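You operate a simulated robot arm through the tools that you are given. There is no shell and no other tool. Be economical: measure what you need, move in short steps, check, and stop when the job is done.

You run a simulated two-armed robot. Do the job below in one go: nothing can be reset, and whatever is moved stays where it is left.

JOB
Hook up shore power: breaker off first, plug in, lock the ring, breaker on, dial to SHORE.

Only the result counts: the job must be done as asked and must still hold three seconds after the hand-in. Knocking over, shifting, dropping, spilling or breaking anything else fails it.

ROBOT AND FRAMES
Two 7-joint arms with fingered hands on one trunk, on a base that drives. Base frame: it is fixed to the floor where the robot stands at the start and does not move with it; the origin is under the middle of the robot, x ahead of it, y to its left, z up; the surface under the hand at the start is at about z = 1000. Units: mm, degrees, N and s.
The left shoulder is at the start at [42, 174, 1121], the right one opposite. With the tool pointing down near the work surface each hand reaches from about 200 to 720 mm from the robot's upright axis, wherever it stands, measured 20 degrees to its own side. Places, roughly: breaker lever [400, 0, 1200]; inlet cover [300, -400, 1100]; lock ring [300, -300, 1000]; power dial [200, -400, 900]; power inlet [300, -400, 1000]; power locker [400, -400, 500]. Payload 3.8 kg a hand.
The TCP of each hand is the grasp point between the finger pads, 26 mm short of the fingertips. In the tool frame z runs along the fingers and y along their closing line. Largest opening 132 mm; the body of the gripper starts 73 mm behind the TCP. The gripper is a hand of 3 fingers: y runs from the thumb to the fingers, the wrist lies at [0, 0, -224] in the tool frame, and closing takes about 1.5 s.
Orientation is told as [roll, pitch, yaw] about the base's x, y, z axes, in that order, counted from this pose: with the fingers straight down and closing along the base's y, the tool's x points along the base's -x, its y along +y and its z along -z.

CONTROLS
- The arms move only by the tool arm_command. It takes "left_motion", "right_motion" or both (then of equal length, played together; a hand with none holds still); each is one flat list of numbers, 6 for each row, row after row: the shift along the tool's x, y, z in m, then the turn, a rotation vector about the tool's x, y, z in degrees. In form: [x, y, z, ax, ay, az, x, y, z, ax, ay, az, ...]. A call has 1 to 12 rows; each row is the pose to reach, as a shift and turn from the pose commanded when the call began, along the tool's axes at that moment. "left_hand" and "right_hand" are, for a hand that has rows, the opening, from 0 (shut) to 1 (fully open), set as the call begins (left out, the last holds). Rows are played at 5 a second. More than 50 mm and 8.6 degrees between two rows, or a gripper value outside its range, and nothing of the call is played. Where a pose cannot be reached the arm comes as near as it can. A force on the tool above 40 N (or 10 N above the force at the start of the call, whichever is more), or a blocked arm, ends the call early, and 0.2 s more pass. The fingers move at their own pace (about 108 mm/s each) and stop on an object; they squeeze with about 25 N. The grip force told is the motor's: it shows also when the fingers shut on nothing. Time passes only in rows, and 0.2 s behind the last, so rows that repeat a pose let the fingers close. It gives the time, the measured TCP pose, the force on the tool (base axes), the opening and the grip force at its end, in the units of the frame above (readings bear some noise), with the torque about the TCP (base axes, N m) and any sound that the robot's microphone picked up.
- Cameras (640 x 400 px; columns grow to the right, rows downward): "scene" is now at [159.3, -66.4, 1075.9]; the picture's right is [-0.71, -0.70, 0.00], its down [0.14, -0.14, -0.98] and it looks along [0.69, -0.70, 0.20] (base axes); focal length 214 px, centre (320, 200). "left" rides on the left gripper at [-62, 3, -92] in its tool frame; the picture's right is [-0.05, -1.00, 0.00], its down [0.83, -0.04, -0.55] and it looks along [0.55, -0.03, 0.83] (tool axes); focal length 230 px, centre (320, 200). "right" rides on the right gripper at [61, 3, -92] in its tool frame; the picture's right is [-0.05, 1.00, 0.00], its down [-0.83, -0.04, -0.55] and it looks along [-0.55, -0.03, 0.83] (tool axes); focal length 230 px, centre (320, 200). There is no depth. A picture from a camera that has moved, and an enlarged one, comes with that camera's place and axes in the base frame and with its lens. The place of the scene camera against the robot may be out by one fixed shift of up to 25 mm in any direction.
- get_image(camera): a new picture of that camera. No time passes.
- move_column(by): slides the trunk up (or, below 0, down) by that many mm; the arms and the scene camera ride with it, the base frame stays. It gives what a move gives, with no picture.
- steer(legs): drives the robot by 1 to 6 legs, each [ahead, left, turn to the left] in mm, mm and degrees, along the robot's own axes; the way and the turn of a leg run together, so that a leg with both is an arc; at most 1500 mm and 180 degrees a leg. The arms and the cameras ride along, it lands a little off, and it stops where it bumps. It gives what a move gives.
- curl_fingers(finger1, finger2, thumb_bend, hand): sets how far each is bent, from 0 (flat) to 1 (curled in); at 0.3 the hand is open as for a grip, at 0.7 the pads meet at the TCP. One left out holds its place. A second passes; each finger stops where it meets its share of the squeeze, and holds until it gets a number again. A gripper value or a shape takes the hand back. It gives what a move gives, with no picture; readings hold the bend of each and the force on the fingers (four entries, about 0 where the hand has none), thumb and palm.
- preshape(shape, hand): the hand has 3 fingers and takes this shape, open, in about a second: jaw (thumb against the fingers, like two jaws); tri (thumb and two fingers); tip (a fingertip pinch); poke (one finger out to press); point (the index stretched); flat (the hand flat); cup (the hand cupped); fist (a fist). The gripper value then closes the fingers along that shape, each until it touches; the sizes above hold for jaw. It gives what a move gives, with no picture.
- pan_tilt(pan, tilt): turns the head with the scene camera to pan (to the left, within 60 degrees either way) and tilt (down, from -29 to 69), counted from straight ahead of the robot. It gives what a move gives.
- zoom(camera, box): a new picture of the part [left, top, right, bottom] of that camera's present view, enlarged. No time passes.
- close_job(): hands the job in; it is judged then, once.

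Work in short steps. Places have to be worked out from the pictures, the camera data and where the tool is seen: move nearer, look again, correct. Check each grasp and each placing, and mend what went wrong. You have 120 turns and 108 pictures in all, those below and enlarged ones among them. Open the grippers and draw the arms clear of the work before you hand the job in, unless the task says otherwise.

The tools are called after "Request:" by a JSON object that holds its "op" and its "data". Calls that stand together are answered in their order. arm_command: Moves the arms, as the interface text tells. Its arguments: {"type":"object","properties":{"left_motion":{"type":"array","items":{"type":"number"}},"left_hand":{"type":"number"},"right_motion":{"type":"array","items":{"type":"number"}},"right_hand":{"type":"number"}},"required":[]} The other tools are called the same way: move_column (by) slides the trunk up or down; preshape (shape, hand) gives the hand a shape; curl_fingers (finger1, finger2, thumb_bend, hand) moves the fingers one by one; steer (legs) drives the base; pan_tilt (pan, tilt) turns the head that bears the scene camera; get_image (camera) takes a picture; zoom (camera, box) takes an enlarged picture of a part of a camera's view; close_job () hands the job in.

At the start:

```text
time_s: 0.0
left_ee_pos: [303.7, -0.9, 1149.9]
left_ee_rot: [0.0, -0.1, 0.1]
left_ft_force: [-0.4, -0.4, -0.3]
left_wrist_torque: [-0.01, -0.03, -0.01]
left_opening: 131.9
left_gripper_force: 0.1
left_shape: jaw
left_bend: [0.3, 0.3, 0.3]
left_finger forces: [0.0, 0.0, 0.0, 0.0, 0.0, 0.0]
right_ee_pos: [288.9, -370.6, 1149.1]
right_ee_rot: [0.2, -0.1, -0.2]
right_ft_force: [0.3, 0.5, -0.4]
right_wrist_torque: [-0.02, -0.03, 0.0]
right_opening: 131.9
right_gripper_force: 0.0
right_shape: jaw
right_bend: [0.3, 0.3, 0.3]
right_finger forces: [0.0, 0.2, 0.0, 0.1, 0.0, 0.1]
trunk travel left (down, up): [-425.0, 57.0]
robot x, y, heading: [0.2, -0.9, -0.0]
head pan, tilt: [-45.2, -11.6]
```

scene: 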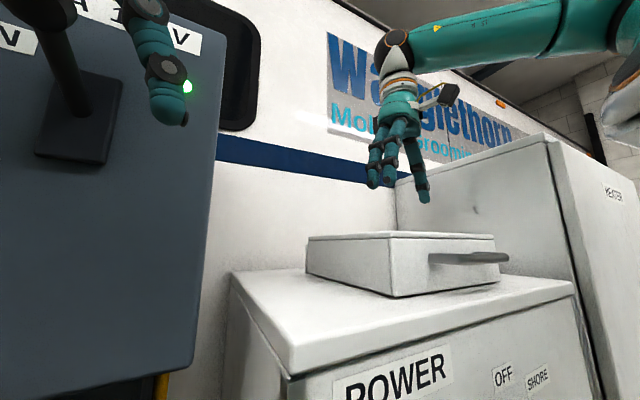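
right: 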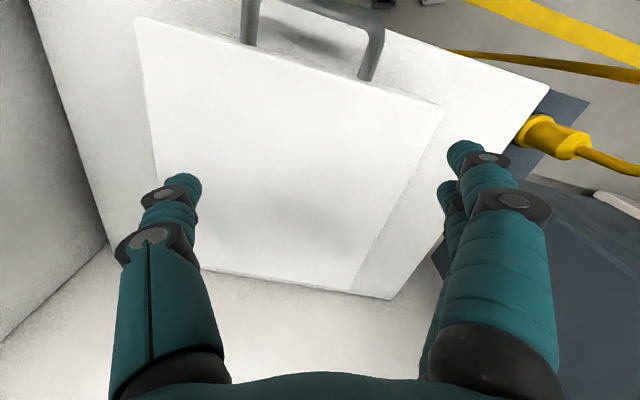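
left: 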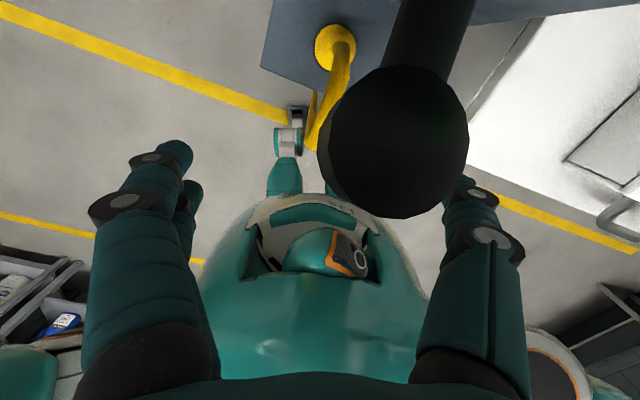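

The scene view shows the breaker panel at left and the power locker with a covered box on top. I turn the head to see the panel better.

Request:
{"op": "pan_tilt", "data": {"pan": -5, "tilt": 5}}

Request:
{"op": "get_image", "data": {"camera": "scene"}}

Request:
{"op": "pan_tilt", "data": {"pan": -50, "tilt": 35}}

Request:
{"op": "get_image", "data": {"camera": "scene"}}

```text
time_s: 1.1
left_ee_pos: [304.0, -0.7, 1150.8]
left_ee_rot: [-0.1, -0.1, 0.1]
left_ft_force: [0.7, 0.3, -0.9]
left_wrist_torque: [-0.02, -0.01, -0.02]
left_opening: 132.0
left_gripper_force: 0.0
left_shape: jaw
left_bend: [0.3, 0.3, 0.3]
left_finger forces: [0.0, 0.1, 0.0, 0.0, 0.0, 0.0]
right_ee_pos: [289.5, -370.3, 1150.1]
right_ee_rot: [0.1, -0.1, -0.1]
right_ft_force: [0.3, 0.2, -0.4]
right_wrist_torque: [-0.01, -0.03, 0.02]
right_opening: 132.3
right_gripper_force: 0.0
right_shape: jaw
right_bend: [0.3, 0.3, 0.3]
right_finger forces: [0.1, 0.1, 0.0, 0.1, 0.0, 0.0]
trunk travel left (down, up): [-425.0, 57.0]
robot x, y, heading: [0.1, -0.4, 0.0]
head pan, tilt: [-5.0, 5.0]
```

```text
104 pictures are left
camera scene: at [192.2, -15.5, 1050.4], right [-0.09, -1.0, 0.0], down [-0.09, 0.01, -1.0], along [0.99, -0.09, -0.09], focal length 214 px, centre (320, 200)
```

scene: 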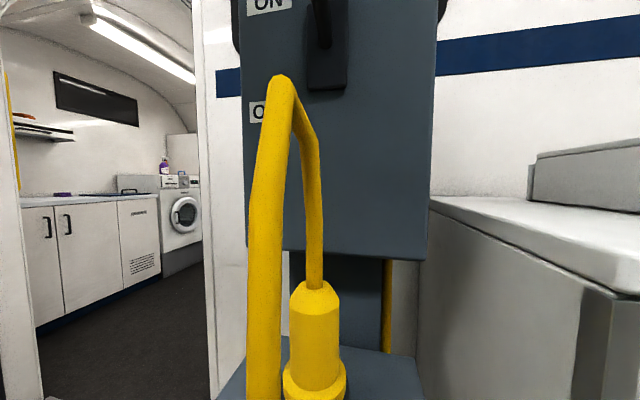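

```text
time_s: 2.2
left_ee_pos: [304.4, -2.3, 1148.9]
left_ee_rot: [-0.1, 0.1, 0.1]
left_ft_force: [-0.2, -1.6, -0.1]
left_wrist_torque: [-0.01, -0.01, -0.01]
left_opening: 132.0
left_gripper_force: 0.1
left_shape: jaw
left_bend: [0.3, 0.3, 0.3]
left_finger forces: [0.1, 0.0, 0.0, 0.0, 0.0, 0.0]
right_ee_pos: [289.2, -370.8, 1150.3]
right_ee_rot: [0.1, 0.0, 0.0]
right_ft_force: [0.9, -0.2, -0.2]
right_wrist_torque: [0.01, -0.02, -0.02]
right_opening: 132.1
right_gripper_force: 0.2
right_shape: jaw
right_bend: [0.3, 0.3, 0.3]
right_finger forces: [0.0, 0.0, 0.0, 0.0, 0.0, 0.1]
trunk travel left (down, up): [-425.0, 57.0]
robot x, y, heading: [-0.1, 0.2, 0.2]
head pan, tilt: [-50.0, 35.0]
```

```text
103 pictures are left
camera scene: at [157.5, -74.8, 1002.2], right [-0.77, -0.64, 0.0], down [-0.37, 0.44, -0.82], along [0.53, -0.63, -0.57], focal length 214 px, centre (320, 200)
```

scene: 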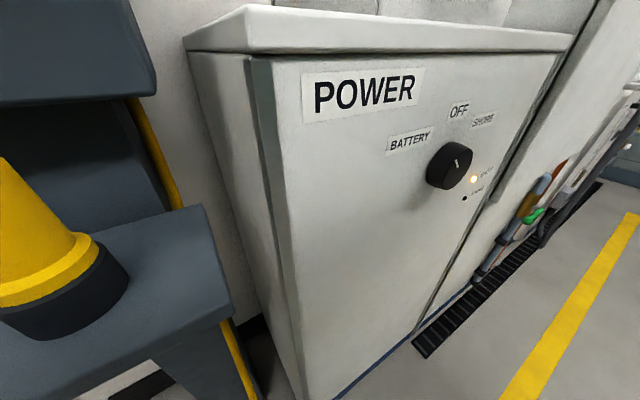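

I look up at the breaker lever and straight down at the plug stand.

Request:
{"op": "pan_tilt", "data": {"pan": 0, "tilt": -29}}

Request:
{"op": "get_image", "data": {"camera": "scene"}}

Request:
{"op": "pan_tilt", "data": {"pan": 0, "tilt": 40}}

Request:
{"op": "get_image", "data": {"camera": "scene"}}

```text
time_s: 3.5
left_ee_pos: [305.3, -2.1, 1150.0]
left_ee_rot: [-0.1, -0.1, 0.1]
left_ft_force: [-0.1, 0.3, -0.7]
left_wrist_torque: [0.04, 0.02, 0.01]
left_opening: 132.2
left_gripper_force: 0.0
left_shape: jaw
left_bend: [0.3, 0.3, 0.3]
left_finger forces: [0.0, 0.0, 0.0, 0.0, 0.0, 0.0]
right_ee_pos: [288.7, -370.3, 1150.5]
right_ee_rot: [0.1, -0.2, -0.1]
right_ft_force: [1.2, 0.0, -0.3]
right_wrist_torque: [-0.01, -0.01, 0.0]
right_opening: 132.1
right_gripper_force: 0.0
right_shape: jaw
right_bend: [0.3, 0.3, 0.3]
right_finger forces: [0.0, 0.0, 0.0, 0.0, 0.0, 0.2]
trunk travel left (down, up): [-425.0, 57.0]
robot x, y, heading: [1.3, -0.2, -0.4]
head pan, tilt: [0.0, -28.6]
```

```text
102 pictures are left
camera scene: at [167.8, -7.4, 1098.3], right [0.0, -1.0, 0.0], down [0.48, 0.0, -0.88], along [0.88, 0.0, 0.48], focal length 214 px, centre (320, 200)
```

scene: 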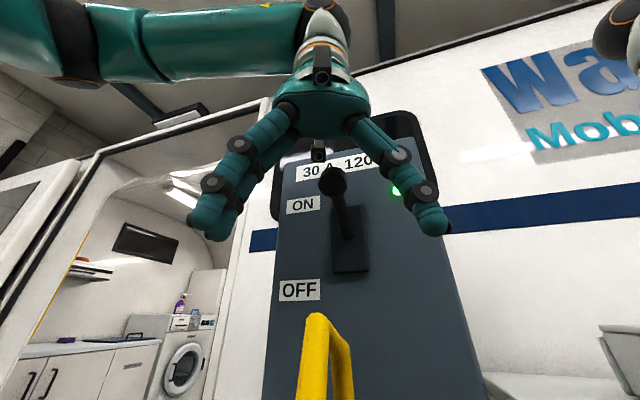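

```text
time_s: 4.9
left_ee_pos: [304.9, -1.0, 1149.2]
left_ee_rot: [0.0, 0.0, 0.1]
left_ft_force: [-0.6, -0.5, 0.3]
left_wrist_torque: [0.01, 0.0, -0.02]
left_opening: 131.9
left_gripper_force: 0.0
left_shape: jaw
left_bend: [0.3, 0.3, 0.3]
left_finger forces: [0.0, 0.0, 0.0, 0.0, 0.0, 0.1]
right_ee_pos: [289.6, -370.5, 1149.9]
right_ee_rot: [0.1, 0.0, -0.1]
right_ft_force: [-0.7, 0.2, 0.2]
right_wrist_torque: [-0.02, 0.01, 0.0]
right_opening: 131.8
right_gripper_force: 0.0
right_shape: jaw
right_bend: [0.3, 0.3, 0.3]
right_finger forces: [0.1, 0.0, 0.1, 0.1, 0.0, 0.0]
trunk travel left (down, up): [-425.0, 57.0]
robot x, y, heading: [3.6, 1.3, -0.3]
head pan, tilt: [0.0, 40.0]
```

```text
101 pictures are left
camera scene: at [185.8, -7.4, 994.7], right [0.0, -1.0, 0.0], down [-0.64, 0.0, -0.77], along [0.77, 0.0, -0.64], focal length 214 px, centre (320, 200)
```

scene: 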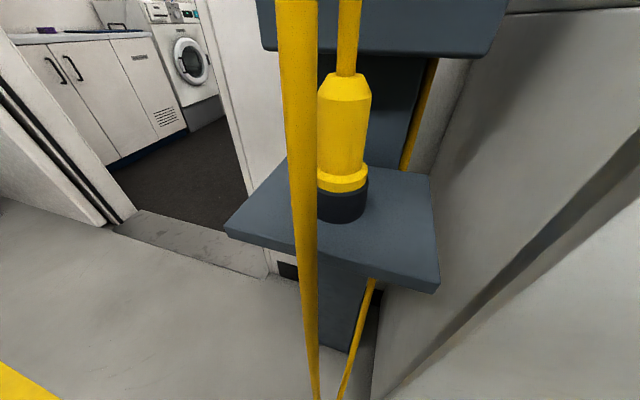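

Rough fixes: lever knob about [353,-12,1205] (ON, needs pushing down past the OFF label); plug upright near [373,-28], z 830–965. I lift the left hand clear and tilt it forward 45°, then look at the knob again.

Request:
{"op": "arm_command", "data": {"left_motion": [0, 0, -0.03, 0, 0, 0, 0.01, 0, -0.06, 0, -7.5, 0, 0.02, 0, -0.09, 0, -15, 0, 0.024, 0, -0.11, 0, -22.5, 0, 0.024, 0, -0.11, 0, -30, 0, 0.024, 0, -0.11, 0, -37.5, 0, 0.024, 0, -0.11, 0, -45, 0, 0.024, 0, -0.11, 0, -45, 0], "left_hand": 0}}

Request:
{"op": "pan_tilt", "data": {"pan": 0, "tilt": -20}}

Request:
{"op": "get_image", "data": {"camera": "left"}}

Request:
{"op": "get_image", "data": {"camera": "scene"}}

```text
time_s: 6.7
left_ee_pos: [280.7, -0.2, 1260.9]
left_ee_rot: [-0.2, -45.3, 0.1]
left_ft_force: [0.6, -0.4, 0.3]
left_wrist_torque: [0.0, -0.03, -0.03]
left_opening: 0.0
left_gripper_force: 25.3
left_shape: jaw
left_bend: [0.64, 0.64, 0.66]
left_finger forces: [0.0, 0.0, 0.0, 0.1, 0.0, 0.0]
right_ee_pos: [289.9, -370.0, 1150.0]
right_ee_rot: [0.0, 0.0, -0.1]
right_ft_force: [-0.3, -0.3, 0.4]
right_wrist_torque: [-0.04, 0.02, 0.01]
right_opening: 131.7
right_gripper_force: 0.1
right_shape: jaw
right_bend: [0.3, 0.3, 0.3]
right_finger forces: [0.0, 0.0, 0.0, 0.0, 0.0, 0.1]
trunk travel left (down, up): [-425.0, 57.0]
robot x, y, heading: [-1.9, 3.2, 0.2]
head pan, tilt: [0.0, 40.0]
```

```text
time_s: 8.0
left_ee_pos: [280.2, -3.3, 1260.1]
left_ee_rot: [-0.1, -45.0, 0.1]
left_ft_force: [-0.3, -0.8, 1.0]
left_wrist_torque: [0.01, 0.02, 0.02]
left_opening: 0.1
left_gripper_force: 24.9
left_shape: jaw
left_bend: [0.64, 0.64, 0.66]
left_finger forces: [0.1, 0.0, 0.0, 0.0, 0.1, 0.1]
right_ee_pos: [288.8, -371.3, 1150.5]
right_ee_rot: [0.1, -0.2, -0.1]
right_ft_force: [0.3, -0.1, -1.0]
right_wrist_torque: [0.0, 0.02, 0.01]
right_opening: 131.7
right_gripper_force: 0.1
right_shape: jaw
right_bend: [0.3, 0.3, 0.3]
right_finger forces: [0.1, 0.1, 0.0, 0.0, 0.1, 0.0]
trunk travel left (down, up): [-425.0, 57.0]
robot x, y, heading: [0.4, -2.7, -0.1]
head pan, tilt: [0.0, -20.0]
```

```text
100 pictures are left
camera left: at [259.8, 2.1, 1367.8], right [0.04, -1.0, 0.04], down [-0.98, -0.04, -0.2], along [0.2, -0.03, -0.98], focal length 230 px, centre (320, 200)
```

left: 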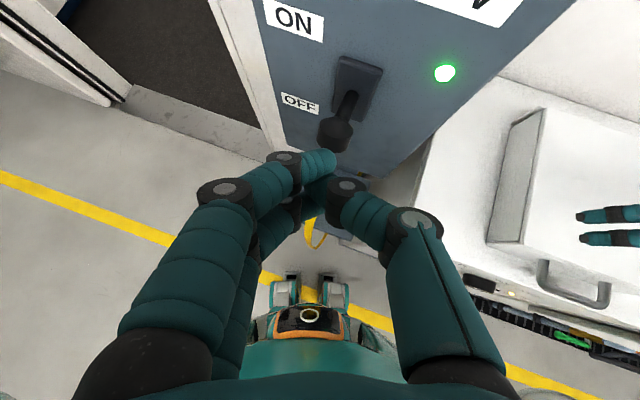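

```text
99 pictures are left
camera scene: at [176.8, -7.4, 1087.5], right [0.0, -1.0, 0.0], down [0.34, 0.0, -0.94], along [0.94, 0.0, 0.34], focal length 214 px, centre (320, 200)
```

scene: 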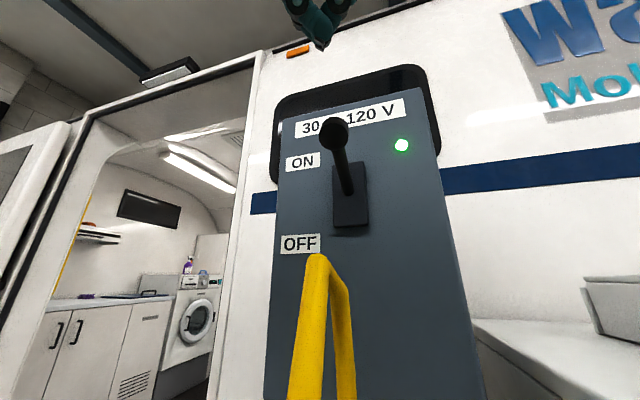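

Triangulation puts the knob at about [342,-14,1211]. I bring the closed fingertips above it, then press down in steps.

Request:
{"op": "arm_command", "data": {"left_motion": [-0.02, -0.006, 0.018, 0, 0, 0, -0.041, -0.012, 0.037, 0, 0, 0, -0.034, -0.012, 0.044, 0, 0, 0, -0.027, -0.012, 0.051, 0, 0, 0, -0.02, -0.012, 0.058, 0, 0, 0, -0.013, -0.012, 0.065, 0, 0, 0, -0.006, -0.012, 0.072, 0, 0, 0, 0.001, -0.012, 0.079, 0, 0, 0, 0.008, -0.012, 0.086, 0, 0, 0, 0.015, -0.012, 0.093, 0, 0, 0]}}

Request:
{"op": "get_image", "data": {"camera": "scene"}}

```text
time_s: 10.2
left_ee_pos: [334.5, -13.6, 1183.6]
left_ee_rot: [-0.1, -45.0, 0.1]
left_ft_force: [0.4, 0.8, 0.1]
left_wrist_torque: [0.01, 0.02, -0.01]
left_opening: 0.1
left_gripper_force: 24.3
left_shape: jaw
left_bend: [0.64, 0.64, 0.66]
left_finger forces: [0.0, 0.0, 0.0, 0.0, 0.0, 0.0]
right_ee_pos: [290.0, -370.0, 1150.0]
right_ee_rot: [0.1, -0.1, -0.1]
right_ft_force: [-0.3, -0.2, 0.5]
right_wrist_torque: [0.0, 0.01, 0.02]
right_opening: 132.0
right_gripper_force: 0.0
right_shape: jaw
right_bend: [0.3, 0.3, 0.3]
right_finger forces: [0.1, 0.1, 0.0, 0.0, 0.1, 0.1]
trunk travel left (down, up): [-425.0, 57.0]
robot x, y, heading: [-2.3, -1.1, -0.1]
head pan, tilt: [0.0, -20.0]
```

```text
98 pictures are left
camera scene: at [176.9, -7.4, 1087.5], right [0.0, -1.0, 0.0], down [0.34, 0.0, -0.94], along [0.94, 0.0, 0.34], focal length 214 px, centre (320, 200)
```

scene: 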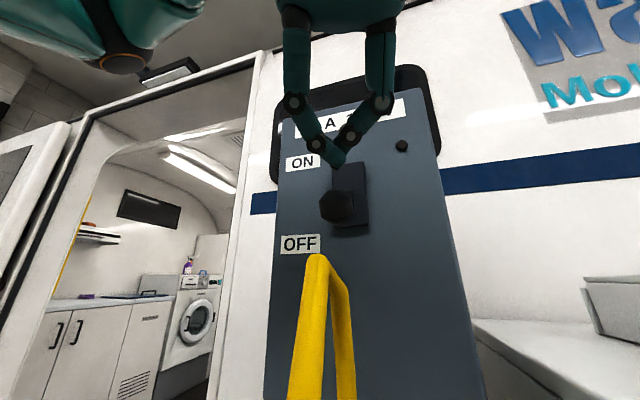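

The lever is on its way down and the light went out. I keep pressing down to the end.

Request:
{"op": "arm_command", "data": {"left_motion": [0.007, 0, 0.007, 0, 0, 0, 0.014, 0, 0.014, 0, 0, 0, 0.021, 0, 0.021, 0, 0, 0, 0.028, 0, 0.028, 0, 0, 0, 0.035, 0, 0.035, 0, 0, 0]}}

Request:
{"op": "get_image", "data": {"camera": "scene"}}

```text
time_s: 11.2
left_ee_pos: [336.0, -16.4, 1157.4]
left_ee_rot: [-1.9, -46.4, 1.5]
left_ft_force: [-4.4, -5.3, 17.6]
left_wrist_torque: [-0.04, -0.1, -0.06]
left_opening: 0.0
left_gripper_force: 24.7
left_shape: jaw
left_bend: [0.65, 0.68, 0.68]
left_finger forces: [0.0, 0.0, 0.0, 0.1, 38.6, 0.0]
right_ee_pos: [287.2, -371.7, 1150.0]
right_ee_rot: [0.1, -0.1, -0.1]
right_ft_force: [-0.5, -0.7, 0.3]
right_wrist_torque: [-0.01, -0.01, 0.03]
right_opening: 131.6
right_gripper_force: 0.0
right_shape: jaw
right_bend: [0.3, 0.3, 0.3]
right_finger forces: [0.0, 0.0, 0.1, 0.0, 0.1, 0.0]
trunk travel left (down, up): [-425.0, 57.0]
robot x, y, heading: [-1.4, 2.1, -0.1]
head pan, tilt: [0.0, -20.0]
stopped in row 4 (left hand): the force on the tool passed its limit at 47 N (the readings are from after the stop); the commanded pose is now the measured one
```

```text
97 pictures are left
camera scene: at [175.6, -7.9, 1087.8], right [0.0, -1.0, 0.0], down [0.34, 0.0, -0.94], along [0.94, 0.0, 0.34], focal length 214 px, centre (320, 200)
```

scene: 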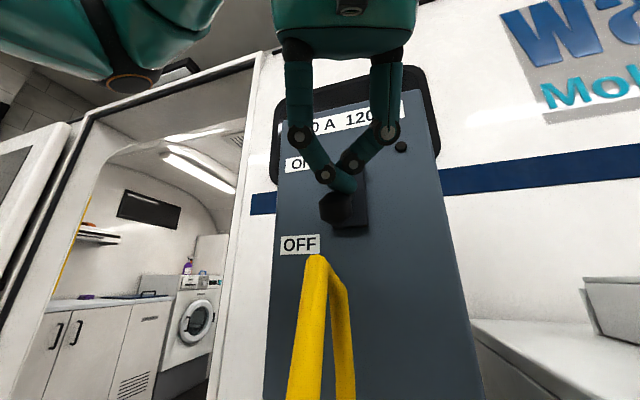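

The knob has snapped from about 38 mm above the pivot to 37 mm below it and is against its stop: breaker OFF. I withdraw the left hand and look at the locker and its cover.

Request:
{"op": "arm_command", "data": {"left_motion": [0, 0.0, -0.04, 0, 0, 0, 0.005, 0.01, -0.085, 0, 0, 0, 0.01, 0.05, -0.11, 0, 0, 0, 0.02, 0.09, -0.12, 0, 0, 0, 0.02, 0.13, -0.12, 0, 0, 0, 0.02, 0.17, -0.12, 0, 0, 0, 0.02, 0.2, -0.12, 0, 0, 0]}}

Request:
{"op": "pan_tilt", "data": {"pan": -58, "tilt": 5}}

Request:
{"op": "get_image", "data": {"camera": "scene"}}

Request:
{"op": "zoom", "data": {"camera": "right", "box": [100, 0, 500, 250]}}

```text
time_s: 12.8
left_ee_pos: [236.6, 126.5, 1221.6]
left_ee_rot: [-1.8, -45.5, 1.4]
left_ft_force: [-0.4, 0.2, -0.4]
left_wrist_torque: [0.04, 0.01, 0.0]
left_opening: 0.0
left_gripper_force: 25.2
left_shape: jaw
left_bend: [0.65, 0.67, 0.67]
left_finger forces: [0.0, 0.1, 0.1, 0.1, 0.0, 0.0]
left hand out of reach, approached as far as the arm can: row 6, 7
right_ee_pos: [288.1, -371.4, 1151.0]
right_ee_rot: [0.1, -0.2, -0.1]
right_ft_force: [0.1, 0.7, -0.6]
right_wrist_torque: [-0.02, 0.0, -0.02]
right_opening: 132.0
right_gripper_force: 0.0
right_shape: jaw
right_bend: [0.3, 0.3, 0.3]
right_finger forces: [0.0, 0.0, 0.0, 0.0, 0.0, 0.0]
trunk travel left (down, up): [-425.0, 57.0]
robot x, y, heading: [-0.6, 1.0, -0.2]
head pan, tilt: [0.0, -20.0]
```

```text
time_s: 14.1
left_ee_pos: [237.1, 127.0, 1222.5]
left_ee_rot: [-1.8, -45.4, 1.6]
left_ft_force: [-0.6, 0.3, -0.4]
left_wrist_torque: [0.0, 0.01, 0.03]
left_opening: 0.1
left_gripper_force: 25.0
left_shape: jaw
left_bend: [0.65, 0.67, 0.67]
left_finger forces: [0.1, 0.0, 0.1, 0.0, 0.1, 0.0]
right_ee_pos: [288.8, -370.1, 1149.9]
right_ee_rot: [0.1, -0.2, -0.2]
right_ft_force: [0.5, 0.7, -0.2]
right_wrist_torque: [0.0, 0.0, -0.02]
right_opening: 131.9
right_gripper_force: 0.0
right_shape: jaw
right_bend: [0.3, 0.3, 0.3]
right_finger forces: [0.1, 0.0, 0.0, 0.1, 0.0, 0.0]
trunk travel left (down, up): [-425.0, 57.0]
robot x, y, heading: [0.0, 0.2, 0.0]
head pan, tilt: [-58.0, 5.0]
```

```text
96 pictures are left
camera scene: at [149.5, -85.3, 1050.4], right [-0.85, -0.53, 0.0], down [-0.05, 0.07, -1.0], along [0.53, -0.84, -0.09], focal length 214 px, centre (320, 200)
```

scene: 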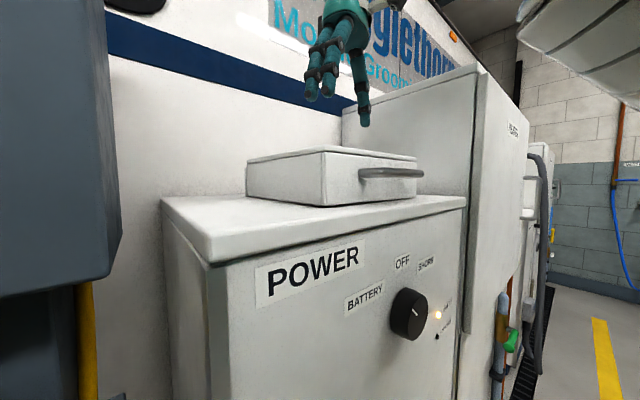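

```text
1.60 times, centred on (300, 125) of right
camera zoom: at [225.9, -367.2, 1242.5], right [0.05, 1.0, 0.0], down [0.83, -0.04, 0.56], along [0.56, -0.03, -0.83], focal length 368 px, centre (352, 320)
```

zoom: 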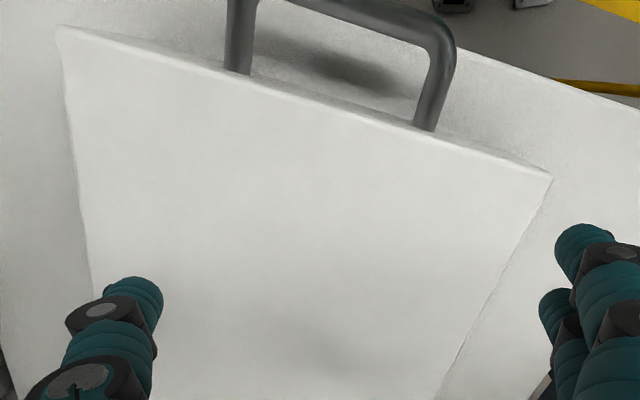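

The cover is a shallow box with a U-handle facing the robot, turned about −17° in yaw. I turn the right hand so its jaws will straddle the handle bar, placed above it, and look.

Request:
{"op": "arm_command", "data": {"right_motion": [0.01, 0, -0.02, 0, 0, -8.1, 0.02, 0, -0.05, 0, 0, -16.2, 0.03, 0, -0.05, 0, 0, -24.3, 0.04, 0, -0.05, 0, 0, -32.4, 0.05, 0, -0.05, 0, 0, -40.5, 0.06, 0, -0.05, 0, 0, -48.6, 0.07, 0, -0.05, 0, 0, -56.7, 0.08, 0, -0.05, 0, 0, -64.8, 0.08, 0, -0.05, 0, 0, -73, 0.08, 0, -0.05, 0, 0, -73]}}

Request:
{"op": "get_image", "data": {"camera": "right"}}

Request:
{"op": "get_image", "data": {"camera": "scene"}}

```text
time_s: 16.3
left_ee_pos: [236.1, 126.2, 1222.4]
left_ee_rot: [-1.7, -45.4, 1.6]
left_ft_force: [-0.2, -0.4, 0.3]
left_wrist_torque: [0.0, 0.02, -0.02]
left_opening: 0.0
left_gripper_force: 25.4
left_shape: jaw
left_bend: [0.65, 0.67, 0.67]
left_finger forces: [0.0, 0.1, 0.0, 0.1, 0.1, 0.1]
right_ee_pos: [208.9, -371.2, 1200.1]
right_ee_rot: [-0.1, -0.1, 72.9]
right_ft_force: [-0.5, 0.9, 0.0]
right_wrist_torque: [0.02, -0.01, 0.02]
right_opening: 131.9
right_gripper_force: 0.1
right_shape: jaw
right_bend: [0.3, 0.3, 0.3]
right_finger forces: [0.0, 0.0, 0.1, 0.1, 0.0, 0.0]
trunk travel left (down, up): [-425.0, 57.0]
robot x, y, heading: [1.3, 0.3, -0.1]
head pan, tilt: [-58.0, 5.0]
```

```text
94 pictures are left
camera right: at [185.9, -428.3, 1292.2], right [-0.94, 0.34, 0.0], down [0.28, 0.78, 0.56], along [0.19, 0.52, -0.83], focal length 230 px, centre (320, 200)
```

right: 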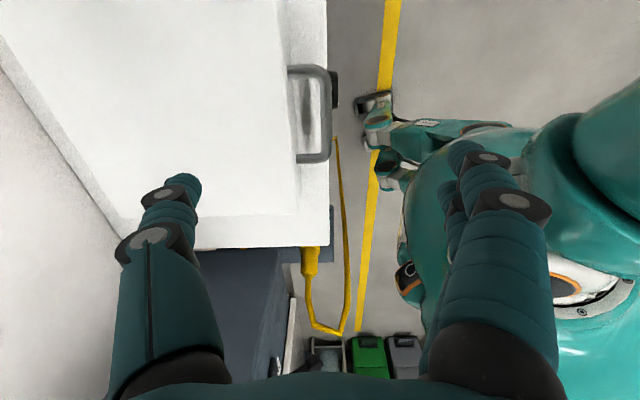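

```text
93 pictures are left
camera scene: at [149.3, -85.3, 1050.4], right [-0.85, -0.53, 0.0], down [-0.05, 0.07, -1.0], along [0.53, -0.84, -0.09], focal length 214 px, centre (320, 200)
```

scene: 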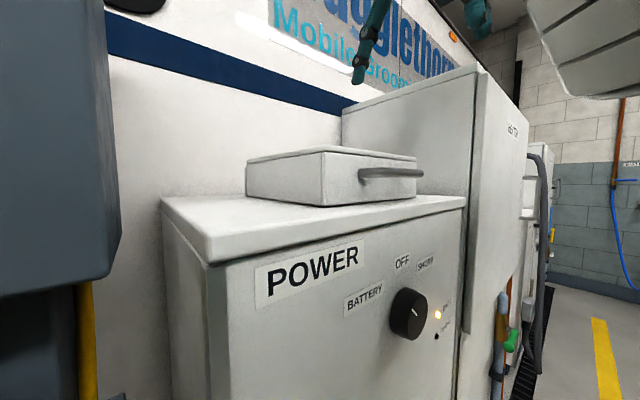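

The handle bar runs from about [186,-409] to [213,-329] at z≈1055. I part-close the jaws and come down over it, stopping above lid height to check the alignment.

Request:
{"op": "arm_command", "data": {"right_motion": [0.001, 0.009, 0.0, 0, 0, 0, 0.001, 0.009, 0.03, 0, 0, 0, 0.001, 0.009, 0.06, 0, 0, 0, 0.001, 0.009, 0.075, 0, 0, 0, 0.001, 0.009, 0.075, 0, 0, 0], "right_hand": 0.22}}

Request:
{"op": "get_image", "data": {"camera": "right"}}

Request:
{"op": "zoom", "data": {"camera": "scene", "box": [220, 60, 540, 260]}}

```text
time_s: 17.5
left_ee_pos: [236.0, 126.0, 1221.9]
left_ee_rot: [-1.6, -45.5, 1.6]
left_ft_force: [-0.1, -0.1, -0.1]
left_wrist_torque: [0.03, 0.01, -0.02]
left_opening: 0.0
left_gripper_force: 24.7
left_shape: jaw
left_bend: [0.65, 0.67, 0.67]
left_finger forces: [0.0, 0.0, 0.0, 0.0, 0.0, 0.0]
right_ee_pos: [199.1, -369.1, 1124.1]
right_ee_rot: [0.0, 0.0, 72.9]
right_ft_force: [0.2, -0.1, -0.2]
right_wrist_torque: [-0.01, -0.01, -0.02]
right_opening: 29.4
right_gripper_force: 0.0
right_shape: jaw
right_bend: [0.73, 0.73, 0.7]
right_finger forces: [0.0, 0.0, 0.0, 0.0, 0.1, 0.0]
trunk travel left (down, up): [-425.0, 57.0]
robot x, y, heading: [-0.0, -2.0, -0.1]
head pan, tilt: [-58.0, 5.0]
```

```text
92 pictures are left
camera right: at [177.0, -426.4, 1217.2], right [-0.94, 0.34, 0.0], down [0.28, 0.78, 0.56], along [0.19, 0.52, -0.83], focal length 230 px, centre (320, 200)
```

right: 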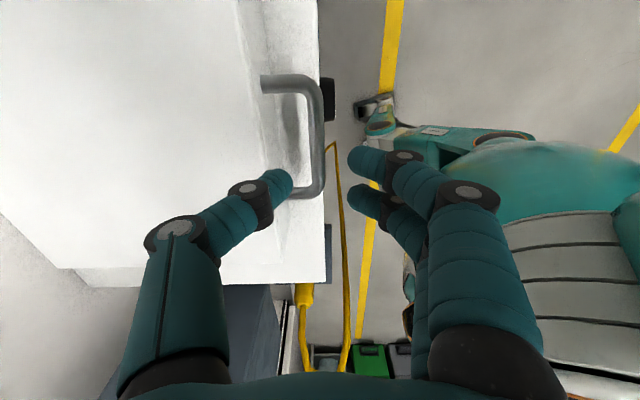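

```text
2.00 times, centred on (380, 160) of scene
camera zoom: at [149.4, -85.3, 1050.4], right [-0.85, -0.53, 0.0], down [-0.05, 0.07, -1.0], along [0.53, -0.84, -0.09], focal length 429 px, centre (200, 280)
```

zoom: 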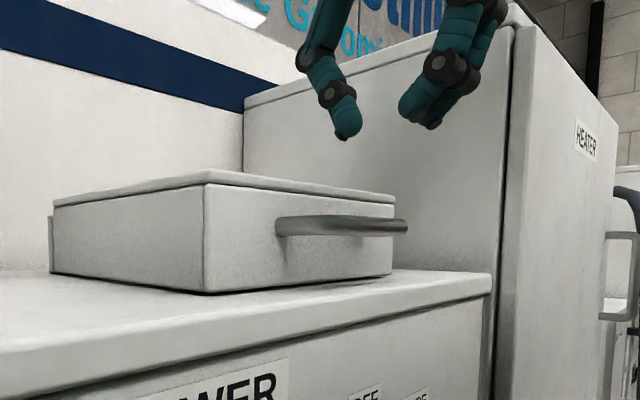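

Bar and jaws line up within about 2 mm and the thumb has its gap. I go down 60 mm and close.

Request:
{"op": "arm_command", "data": {"right_motion": [0, 0, 0.015, 0, 0, 0, 0, 0, 0.03, 0, 0, 0, 0, 0, 0.045, 0, 0, 0, 0, 0, 0.055, 0, 0, 0, 0, 0, 0.062, 0, 0, 0]}}

Request:
{"op": "get_image", "data": {"camera": "right"}}

Request:
{"op": "zoom", "data": {"camera": "scene", "box": [220, 60, 540, 260]}}

```text
time_s: 18.7
left_ee_pos: [234.8, 128.1, 1224.3]
left_ee_rot: [-1.7, -45.7, 1.7]
left_ft_force: [0.4, -0.3, -0.9]
left_wrist_torque: [-0.02, 0.0, -0.02]
left_opening: 0.1
left_gripper_force: 25.2
left_shape: jaw
left_bend: [0.65, 0.67, 0.67]
left_finger forces: [0.0, 0.0, 0.0, 0.0, 0.1, 0.0]
right_ee_pos: [201.5, -369.7, 1069.3]
right_ee_rot: [-0.1, -0.1, 72.9]
right_ft_force: [-11.4, 3.6, 21.9]
right_wrist_torque: [-0.27, -0.74, 0.02]
right_opening: 26.7
right_gripper_force: 0.0
right_shape: jaw
right_bend: [0.73, 0.73, 0.7]
right_finger forces: [0.0, 0.0, 0.0, 0.0, 23.1, 0.0]
right hand out of reach, approached as far as the arm can: row 4, 5
trunk travel left (down, up): [-425.0, 57.0]
robot x, y, heading: [-1.4, 1.4, -0.0]
head pan, tilt: [-58.0, 5.0]
```

```text
90 pictures are left
camera right: at [179.6, -428.1, 1161.6], right [-0.94, 0.34, 0.0], down [0.28, 0.78, 0.56], along [0.19, 0.52, -0.83], focal length 230 px, centre (320, 200)
```

right: 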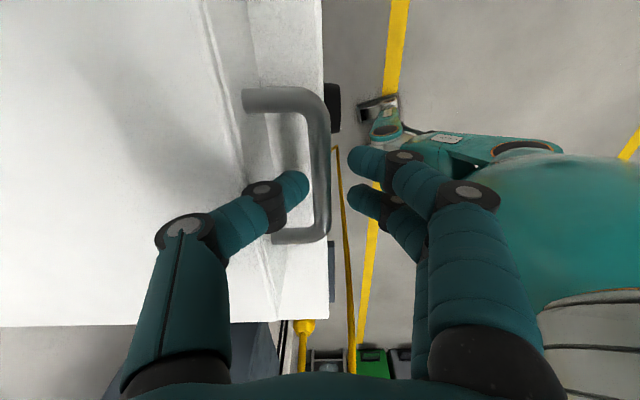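

```text
2.00 times, centred on (380, 160) of scene
camera zoom: at [147.3, -84.0, 1051.1], right [-0.85, -0.53, 0.0], down [-0.04, 0.07, -1.0], along [0.53, -0.85, -0.08], focal length 429 px, centre (200, 280)
```

zoom: 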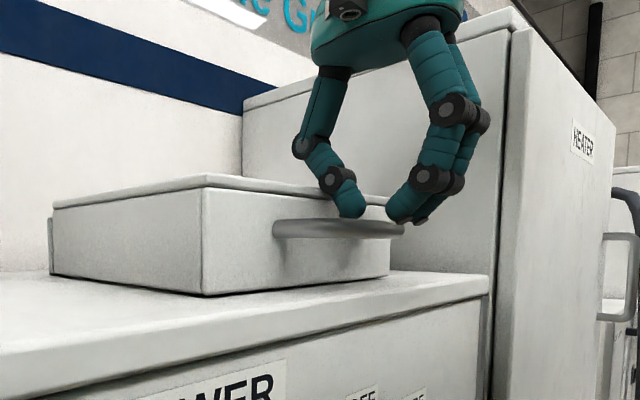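

The thumb knuckle rests on the lid edge, so a straight-down grip can't go deep enough. I lift off, and back the robot up 150 mm so the hand can come in tilted.

Request:
{"op": "arm_command", "data": {"right_motion": [0, 0, -0.03, 0, 0, 0, 0, 0, -0.06, 0, 0, 0, 0, 0, -0.09, 0, 0, 0]}}

Request:
{"op": "steer", "data": {"legs": [[-150, 0, 0]]}}

Request:
{"op": "get_image", "data": {"camera": "scene"}}

```text
time_s: 19.5
left_ee_pos: [236.8, 126.6, 1222.4]
left_ee_rot: [-1.7, -45.5, 1.7]
left_ft_force: [0.1, -0.7, 0.7]
left_wrist_torque: [-0.01, 0.01, -0.02]
left_opening: 0.0
left_gripper_force: 25.2
left_shape: jaw
left_bend: [0.65, 0.67, 0.67]
left_finger forces: [0.0, 0.1, 0.0, 0.1, 0.0, 0.0]
right_ee_pos: [205.0, -372.7, 1158.6]
right_ee_rot: [0.0, -0.1, 72.9]
right_ft_force: [0.2, 0.2, 0.0]
right_wrist_torque: [-0.04, 0.01, -0.03]
right_opening: 29.0
right_gripper_force: 0.0
right_shape: jaw
right_bend: [0.73, 0.73, 0.7]
right_finger forces: [0.0, 0.0, 0.1, 0.0, 0.0, 0.1]
trunk travel left (down, up): [-425.0, 57.0]
robot x, y, heading: [0.9, 0.1, -0.1]
head pan, tilt: [-58.0, 5.0]
```

```text
time_s: 20.8
left_ee_pos: [86.7, 126.8, 1222.3]
left_ee_rot: [-1.7, -45.5, 1.7]
left_ft_force: [0.2, 0.3, 0.2]
left_wrist_torque: [0.01, -0.04, 0.0]
left_opening: 0.0
left_gripper_force: 24.9
left_shape: jaw
left_bend: [0.65, 0.67, 0.67]
left_finger forces: [0.1, 0.0, 0.0, 0.0, 0.0, 0.0]
right_ee_pos: [57.0, -371.5, 1157.6]
right_ee_rot: [0.0, -0.1, 73.0]
right_ft_force: [-0.8, -0.2, -0.4]
right_wrist_torque: [0.02, 0.02, -0.02]
right_opening: 28.9
right_gripper_force: 0.1
right_shape: jaw
right_bend: [0.73, 0.73, 0.7]
right_finger forces: [0.0, 0.0, 0.1, 0.1, 0.0, 0.1]
trunk travel left (down, up): [-425.0, 57.0]
robot x, y, heading: [-147.0, -2.8, 0.0]
head pan, tilt: [-58.0, 5.0]
```

```text
88 pictures are left
camera scene: at [0.3, -85.2, 1050.3], right [-0.85, -0.53, 0.0], down [-0.05, 0.07, -1.0], along [0.53, -0.84, -0.09], focal length 214 px, centre (320, 200)
```

scene: 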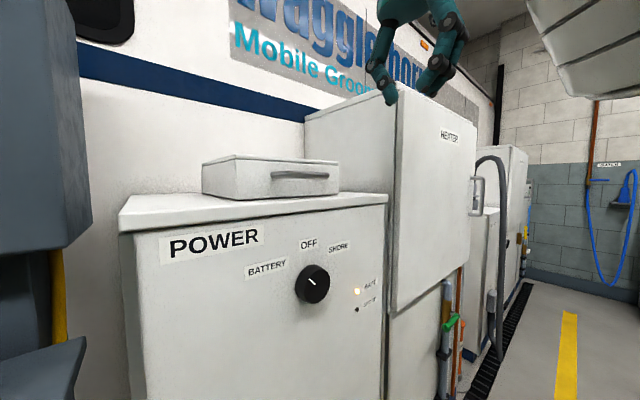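

Refined bar centre: [201,-372,1050]. I tilt the right hand 45° and bring it to a standoff before the handle.

Request:
{"op": "arm_command", "data": {"right_motion": [-0.007, -0.014, 0.0, 7.5, 0, 0, -0.014, -0.028, 0.01, 15, 0, 0, -0.021, -0.043, 0.02, 22.5, 0, 0, -0.028, -0.057, 0.03, 30, 0, 0, -0.035, -0.072, 0.04, 37.5, 0, 0, -0.042, -0.086, 0.0555, 45, 0, 0, -0.042, -0.086, 0.0555, 45, 0, 0], "right_hand": 0.25}}

Request:
{"op": "get_image", "data": {"camera": "right"}}

Request:
{"op": "get_image", "data": {"camera": "scene"}}

```text
time_s: 22.4
left_ee_pos: [87.1, 126.1, 1221.4]
left_ee_rot: [-1.6, -45.5, 1.6]
left_ft_force: [-0.3, -0.2, -0.4]
left_wrist_torque: [0.0, -0.01, 0.03]
left_opening: 0.2
left_gripper_force: 25.4
left_shape: jaw
left_bend: [0.65, 0.67, 0.67]
left_finger forces: [0.0, 0.0, 0.1, 0.1, 0.1, 0.0]
right_ee_pos: [200.5, -380.7, 1161.4]
right_ee_rot: [-45.0, -0.1, 73.1]
right_ft_force: [-0.2, -0.4, 0.3]
right_wrist_torque: [-0.01, -0.02, -0.01]
right_opening: 32.6
right_gripper_force: 0.0
right_shape: jaw
right_bend: [0.73, 0.73, 0.7]
right_finger forces: [0.0, 0.1, 0.0, 0.0, 0.1, 0.0]
right hand out of reach, approached as far as the arm can: row 4, 5, 6, 7
trunk travel left (down, up): [-425.0, 57.0]
robot x, y, heading: [-150.4, -2.3, 0.1]
head pan, tilt: [-58.0, 5.0]
```

```text
87 pictures are left
camera right: at [116.4, -419.5, 1224.9], right [-0.66, 0.26, -0.71], down [-0.1, 0.9, 0.42], along [0.74, 0.35, -0.57], focal length 230 px, centre (320, 200)
```

right: 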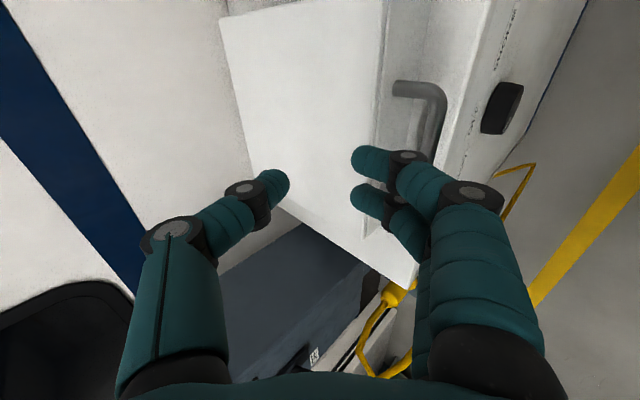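

```text
86 pictures are left
camera scene: at [0.2, -85.3, 1050.4], right [-0.85, -0.53, 0.0], down [-0.05, 0.07, -1.0], along [0.53, -0.84, -0.09], focal length 214 px, centre (320, 200)
```

scene: 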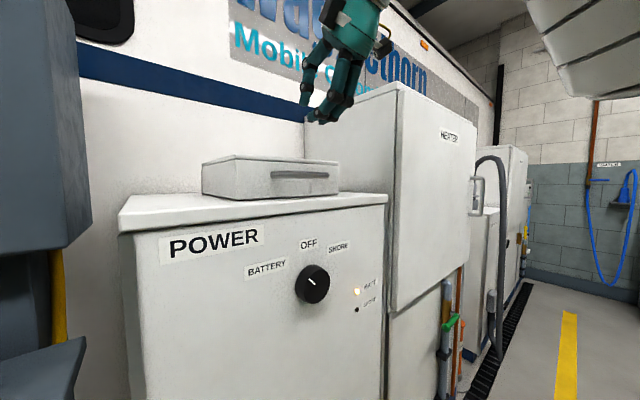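

The arm is too folded there. I back up another 130 mm and try again.

Request:
{"op": "steer", "data": {"legs": [[-130, 0, 0]]}}

```text
time_s: 23.7
left_ee_pos: [-42.2, 126.7, 1221.8]
left_ee_rot: [-1.7, -45.4, 1.6]
left_ft_force: [0.3, 0.6, -1.0]
left_wrist_torque: [0.02, -0.03, 0.0]
left_opening: 0.2
left_gripper_force: 24.8
left_shape: jaw
left_bend: [0.65, 0.67, 0.67]
left_finger forces: [0.0, 0.1, 0.0, 0.0, 0.0, 0.1]
right_ee_pos: [71.4, -380.1, 1160.9]
right_ee_rot: [-44.8, -0.1, 73.0]
right_ft_force: [0.4, 0.0, -0.5]
right_wrist_torque: [0.0, -0.03, 0.0]
right_opening: 32.8
right_gripper_force: 0.1
right_shape: jaw
right_bend: [0.73, 0.73, 0.7]
right_finger forces: [0.0, 0.1, 0.1, 0.0, 0.0, 0.0]
trunk travel left (down, up): [-425.0, 57.0]
robot x, y, heading: [-279.4, 0.0, 0.0]
head pan, tilt: [-58.0, 5.0]
```

Request:
{"op": "arm_command", "data": {"right_motion": [-0.015, -0.002, 0.03, 0, 0, 0, -0.03, -0.005, 0.06, 0, 0, 0, -0.046, -0.0074, 0.0908, 0, 0, 0, -0.046, -0.0074, 0.0908, 0, 0, 0], "right_hand": 0.27}}

Request:
{"op": "pan_tilt", "data": {"pan": -45, "tilt": 10}}

Request:
{"op": "get_image", "data": {"camera": "right"}}

Request:
{"op": "get_image", "data": {"camera": "scene"}}

```text
time_s: 24.7
left_ee_pos: [-41.9, 126.9, 1222.6]
left_ee_rot: [-1.7, -45.5, 1.6]
left_ft_force: [0.1, -0.7, -0.1]
left_wrist_torque: [0.03, 0.02, -0.01]
left_opening: 0.2
left_gripper_force: 25.2
left_shape: jaw
left_bend: [0.65, 0.67, 0.67]
left_finger forces: [0.1, 0.1, 0.1, 0.0, 0.0, 0.0]
right_ee_pos: [150.9, -357.3, 1102.5]
right_ee_rot: [-45.0, -0.1, 73.1]
right_ft_force: [1.2, -0.6, 0.7]
right_wrist_torque: [0.0, 0.0, -0.02]
right_opening: 35.4
right_gripper_force: 0.0
right_shape: jaw
right_bend: [0.73, 0.73, 0.7]
right_finger forces: [0.0, 0.1, 0.1, 0.0, 0.0, 0.0]
trunk travel left (down, up): [-425.0, 57.0]
robot x, y, heading: [-282.3, 1.1, 0.1]
head pan, tilt: [-58.0, 5.0]
```

```text
time_s: 25.5
left_ee_pos: [-41.9, 125.3, 1221.9]
left_ee_rot: [-1.8, -45.5, 1.5]
left_ft_force: [-0.5, 0.1, -0.8]
left_wrist_torque: [-0.03, 0.02, -0.03]
left_opening: 0.0
left_gripper_force: 25.5
left_shape: jaw
left_bend: [0.65, 0.67, 0.67]
left_finger forces: [0.0, 0.1, 0.0, 0.1, 0.0, 0.0]
right_ee_pos: [151.1, -357.7, 1101.6]
right_ee_rot: [-45.0, -0.1, 73.0]
right_ft_force: [-0.1, -0.7, -0.1]
right_wrist_torque: [0.0, 0.0, 0.04]
right_opening: 35.0
right_gripper_force: 0.1
right_shape: jaw
right_bend: [0.73, 0.73, 0.7]
right_finger forces: [0.0, 0.1, 0.0, 0.1, 0.0, 0.0]
trunk travel left (down, up): [-425.0, 57.0]
robot x, y, heading: [-278.4, 0.9, 0.1]
head pan, tilt: [-45.0, 10.0]
```

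```text
85 pictures are left
camera right: at [67.7, -396.1, 1165.3], right [-0.66, 0.26, -0.7], down [-0.1, 0.9, 0.43], along [0.74, 0.35, -0.57], focal length 230 px, centre (320, 200)
```

right: 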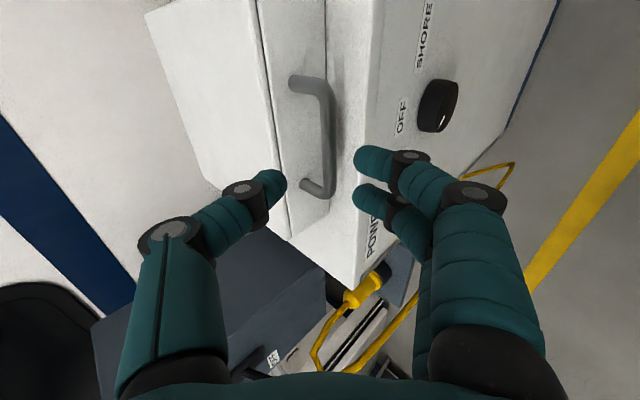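

```text
84 pictures are left
camera scene: at [-111.8, -73.3, 1042.3], right [-0.71, -0.71, 0.0], down [-0.12, 0.12, -0.98], along [0.7, -0.7, -0.17], focal length 214 px, centre (320, 200)
```

scene: 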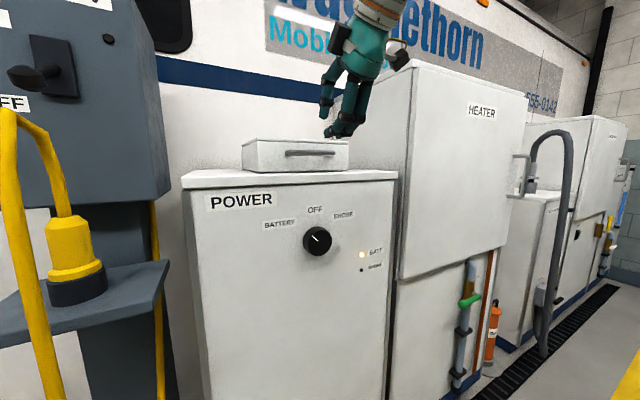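

Bar triangulated again: centre [202,-369.5,1044.5]. I advance along the fingers to straddle it.

Request:
{"op": "arm_command", "data": {"right_motion": [-0.0035, 0.0036, 0.015, 0, 0, 0, -0.0035, 0.0036, 0.03, 0, 0, 0, -0.0035, 0.0036, 0.045, 0, 0, 0, -0.0035, 0.0036, 0.057, 0, 0, 0, -0.0035, 0.0036, 0.0657, 0, 0, 0]}}

Request:
{"op": "get_image", "data": {"camera": "right"}}

Request:
{"op": "zoom", "data": {"camera": "scene", "box": [220, 80, 420, 205]}}

```text
time_s: 26.7
left_ee_pos: [-41.3, 126.0, 1221.3]
left_ee_rot: [-1.7, -45.5, 1.5]
left_ft_force: [0.3, 0.1, 0.1]
left_wrist_torque: [-0.01, 0.0, -0.02]
left_opening: 0.0
left_gripper_force: 24.4
left_shape: jaw
left_bend: [0.65, 0.67, 0.67]
left_finger forces: [0.0, 0.1, 0.1, 0.0, 0.1, 0.0]
right_ee_pos: [194.4, -366.5, 1052.8]
right_ee_rot: [-44.9, -0.1, 73.0]
right_ft_force: [-0.5, -0.4, -0.4]
right_wrist_torque: [-0.03, 0.01, 0.02]
right_opening: 35.3
right_gripper_force: 0.0
right_shape: jaw
right_bend: [0.73, 0.73, 0.7]
right_finger forces: [0.1, 0.1, 0.0, 0.0, 0.1, 0.0]
trunk travel left (down, up): [-425.0, 57.0]
robot x, y, heading: [-278.9, -2.8, 0.0]
head pan, tilt: [-45.0, 10.0]
```

```text
83 pictures are left
camera right: at [110.3, -405.4, 1116.1], right [-0.66, 0.26, -0.7], down [-0.1, 0.9, 0.42], along [0.74, 0.35, -0.57], focal length 230 px, centre (320, 200)
```

right: 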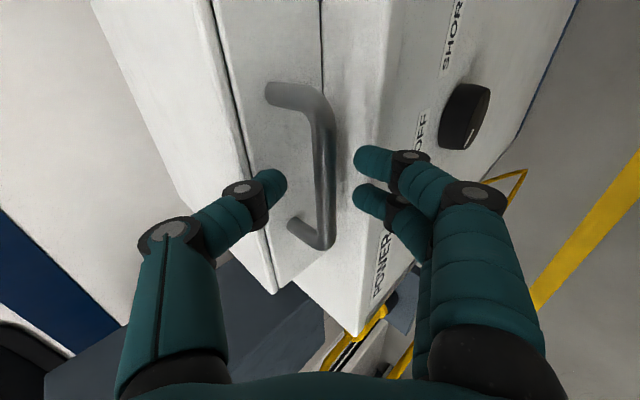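

```text
3.20 times, centred on (320, 142) of scene
camera zoom: at [-111.6, -73.3, 1042.3], right [-0.71, -0.71, 0.0], down [-0.12, 0.12, -0.98], along [0.7, -0.7, -0.17], focal length 686 px, centre (320, 384)
```

zoom: 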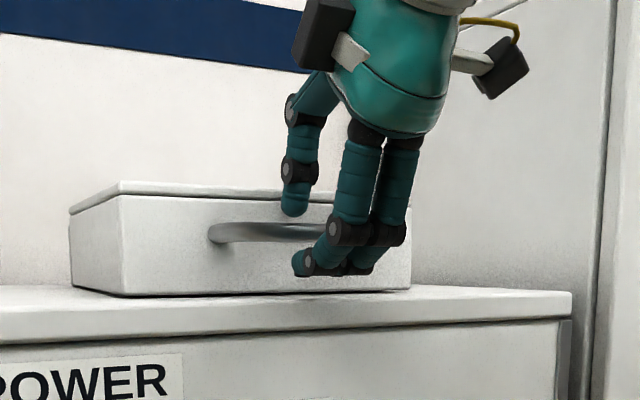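

The thumb is above and the fingers below the bar. I close the grip.

Request:
{"op": "arm_command", "data": {"right_motion": [0, 0, 0.005, 0, 0, 0, 0, 0, 0.005, 0, 0, 0, 0, 0, 0.005, 0, 0, 0, 0, 0, 0.005, 0, 0, 0, 0, 0, 0.005, 0, 0, 0], "right_hand": 0}}

Request:
{"op": "get_image", "data": {"camera": "right"}}

```text
time_s: 27.9
left_ee_pos: [-41.5, 126.1, 1222.1]
left_ee_rot: [-1.8, -45.5, 1.6]
left_ft_force: [0.7, 0.7, -0.6]
left_wrist_torque: [0.0, 0.04, -0.03]
left_opening: 0.0
left_gripper_force: 25.2
left_shape: jaw
left_bend: [0.65, 0.67, 0.67]
left_finger forces: [0.1, 0.0, 0.0, 0.0, 0.1, 0.0]
right_ee_pos: [198.5, -367.1, 1048.2]
right_ee_rot: [-44.9, -0.1, 73.0]
right_ft_force: [2.5, -0.4, -2.8]
right_wrist_torque: [-0.01, -0.01, -0.01]
right_opening: 6.0
right_gripper_force: 24.9
right_shape: jaw
right_bend: [0.72, 0.72, 0.71]
right_finger forces: [9.0, 9.0, 0.0, 0.0, 20.7, 0.0]
trunk travel left (down, up): [-425.0, 57.0]
robot x, y, heading: [-278.6, -1.4, -0.1]
head pan, tilt: [-45.0, 10.0]
```

```text
81 pictures are left
camera right: at [113.8, -406.2, 1112.5], right [-0.66, 0.26, -0.7], down [-0.1, 0.9, 0.43], along [0.74, 0.35, -0.57], focal length 230 px, centre (320, 200)
```

right: 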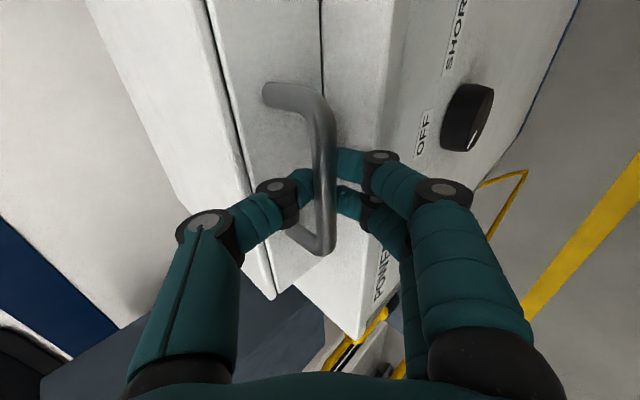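

Handle held. I lift gently along the start of an arc about the rear edge and read the forces.

Request:
{"op": "arm_command", "data": {"right_motion": [0, -0.0071, -0.0071, 0, 0, 0, 0, -0.0144, -0.0135, 0, 0, 0, 0, -0.0219, -0.0198, 0, 0, 0, 0, -0.0269, -0.0226, 0, 0, 0]}}

Request:
{"op": "get_image", "data": {"camera": "scene"}}

```text
time_s: 28.9
left_ee_pos: [-42.9, 126.6, 1222.5]
left_ee_rot: [-1.8, -45.5, 1.5]
left_ft_force: [1.1, -0.1, -0.3]
left_wrist_torque: [-0.03, 0.04, 0.02]
left_opening: 0.0
left_gripper_force: 25.2
left_shape: jaw
left_bend: [0.65, 0.67, 0.67]
left_finger forces: [0.0, 0.0, 0.0, 0.0, 0.1, 0.0]
right_ee_pos: [200.3, -367.3, 1084.9]
right_ee_rot: [-45.0, -0.1, 73.0]
right_ft_force: [2.7, -0.4, -2.5]
right_wrist_torque: [-0.01, 0.03, 0.0]
right_opening: 4.8
right_gripper_force: 25.5
right_shape: jaw
right_bend: [0.72, 0.72, 0.73]
right_finger forces: [7.8, 7.8, 0.0, 0.1, 15.9, 0.0]
trunk travel left (down, up): [-425.0, 57.0]
robot x, y, heading: [-277.1, -0.0, -0.0]
head pan, tilt: [-45.0, 10.0]
```

```text
80 pictures are left
camera scene: at [-111.4, -73.4, 1042.2], right [-0.71, -0.71, 0.0], down [-0.12, 0.12, -0.98], along [0.7, -0.7, -0.17], focal length 214 px, centre (320, 200)
```

scene: 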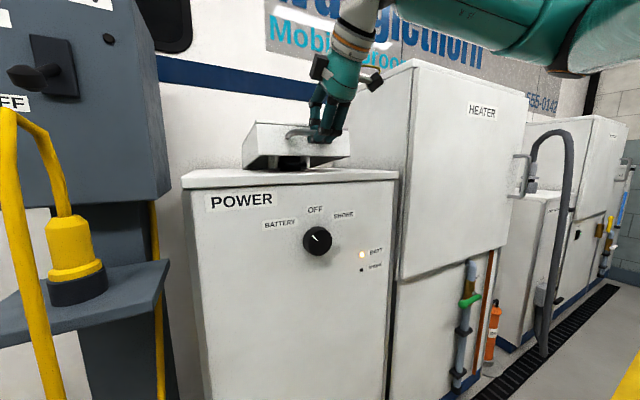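

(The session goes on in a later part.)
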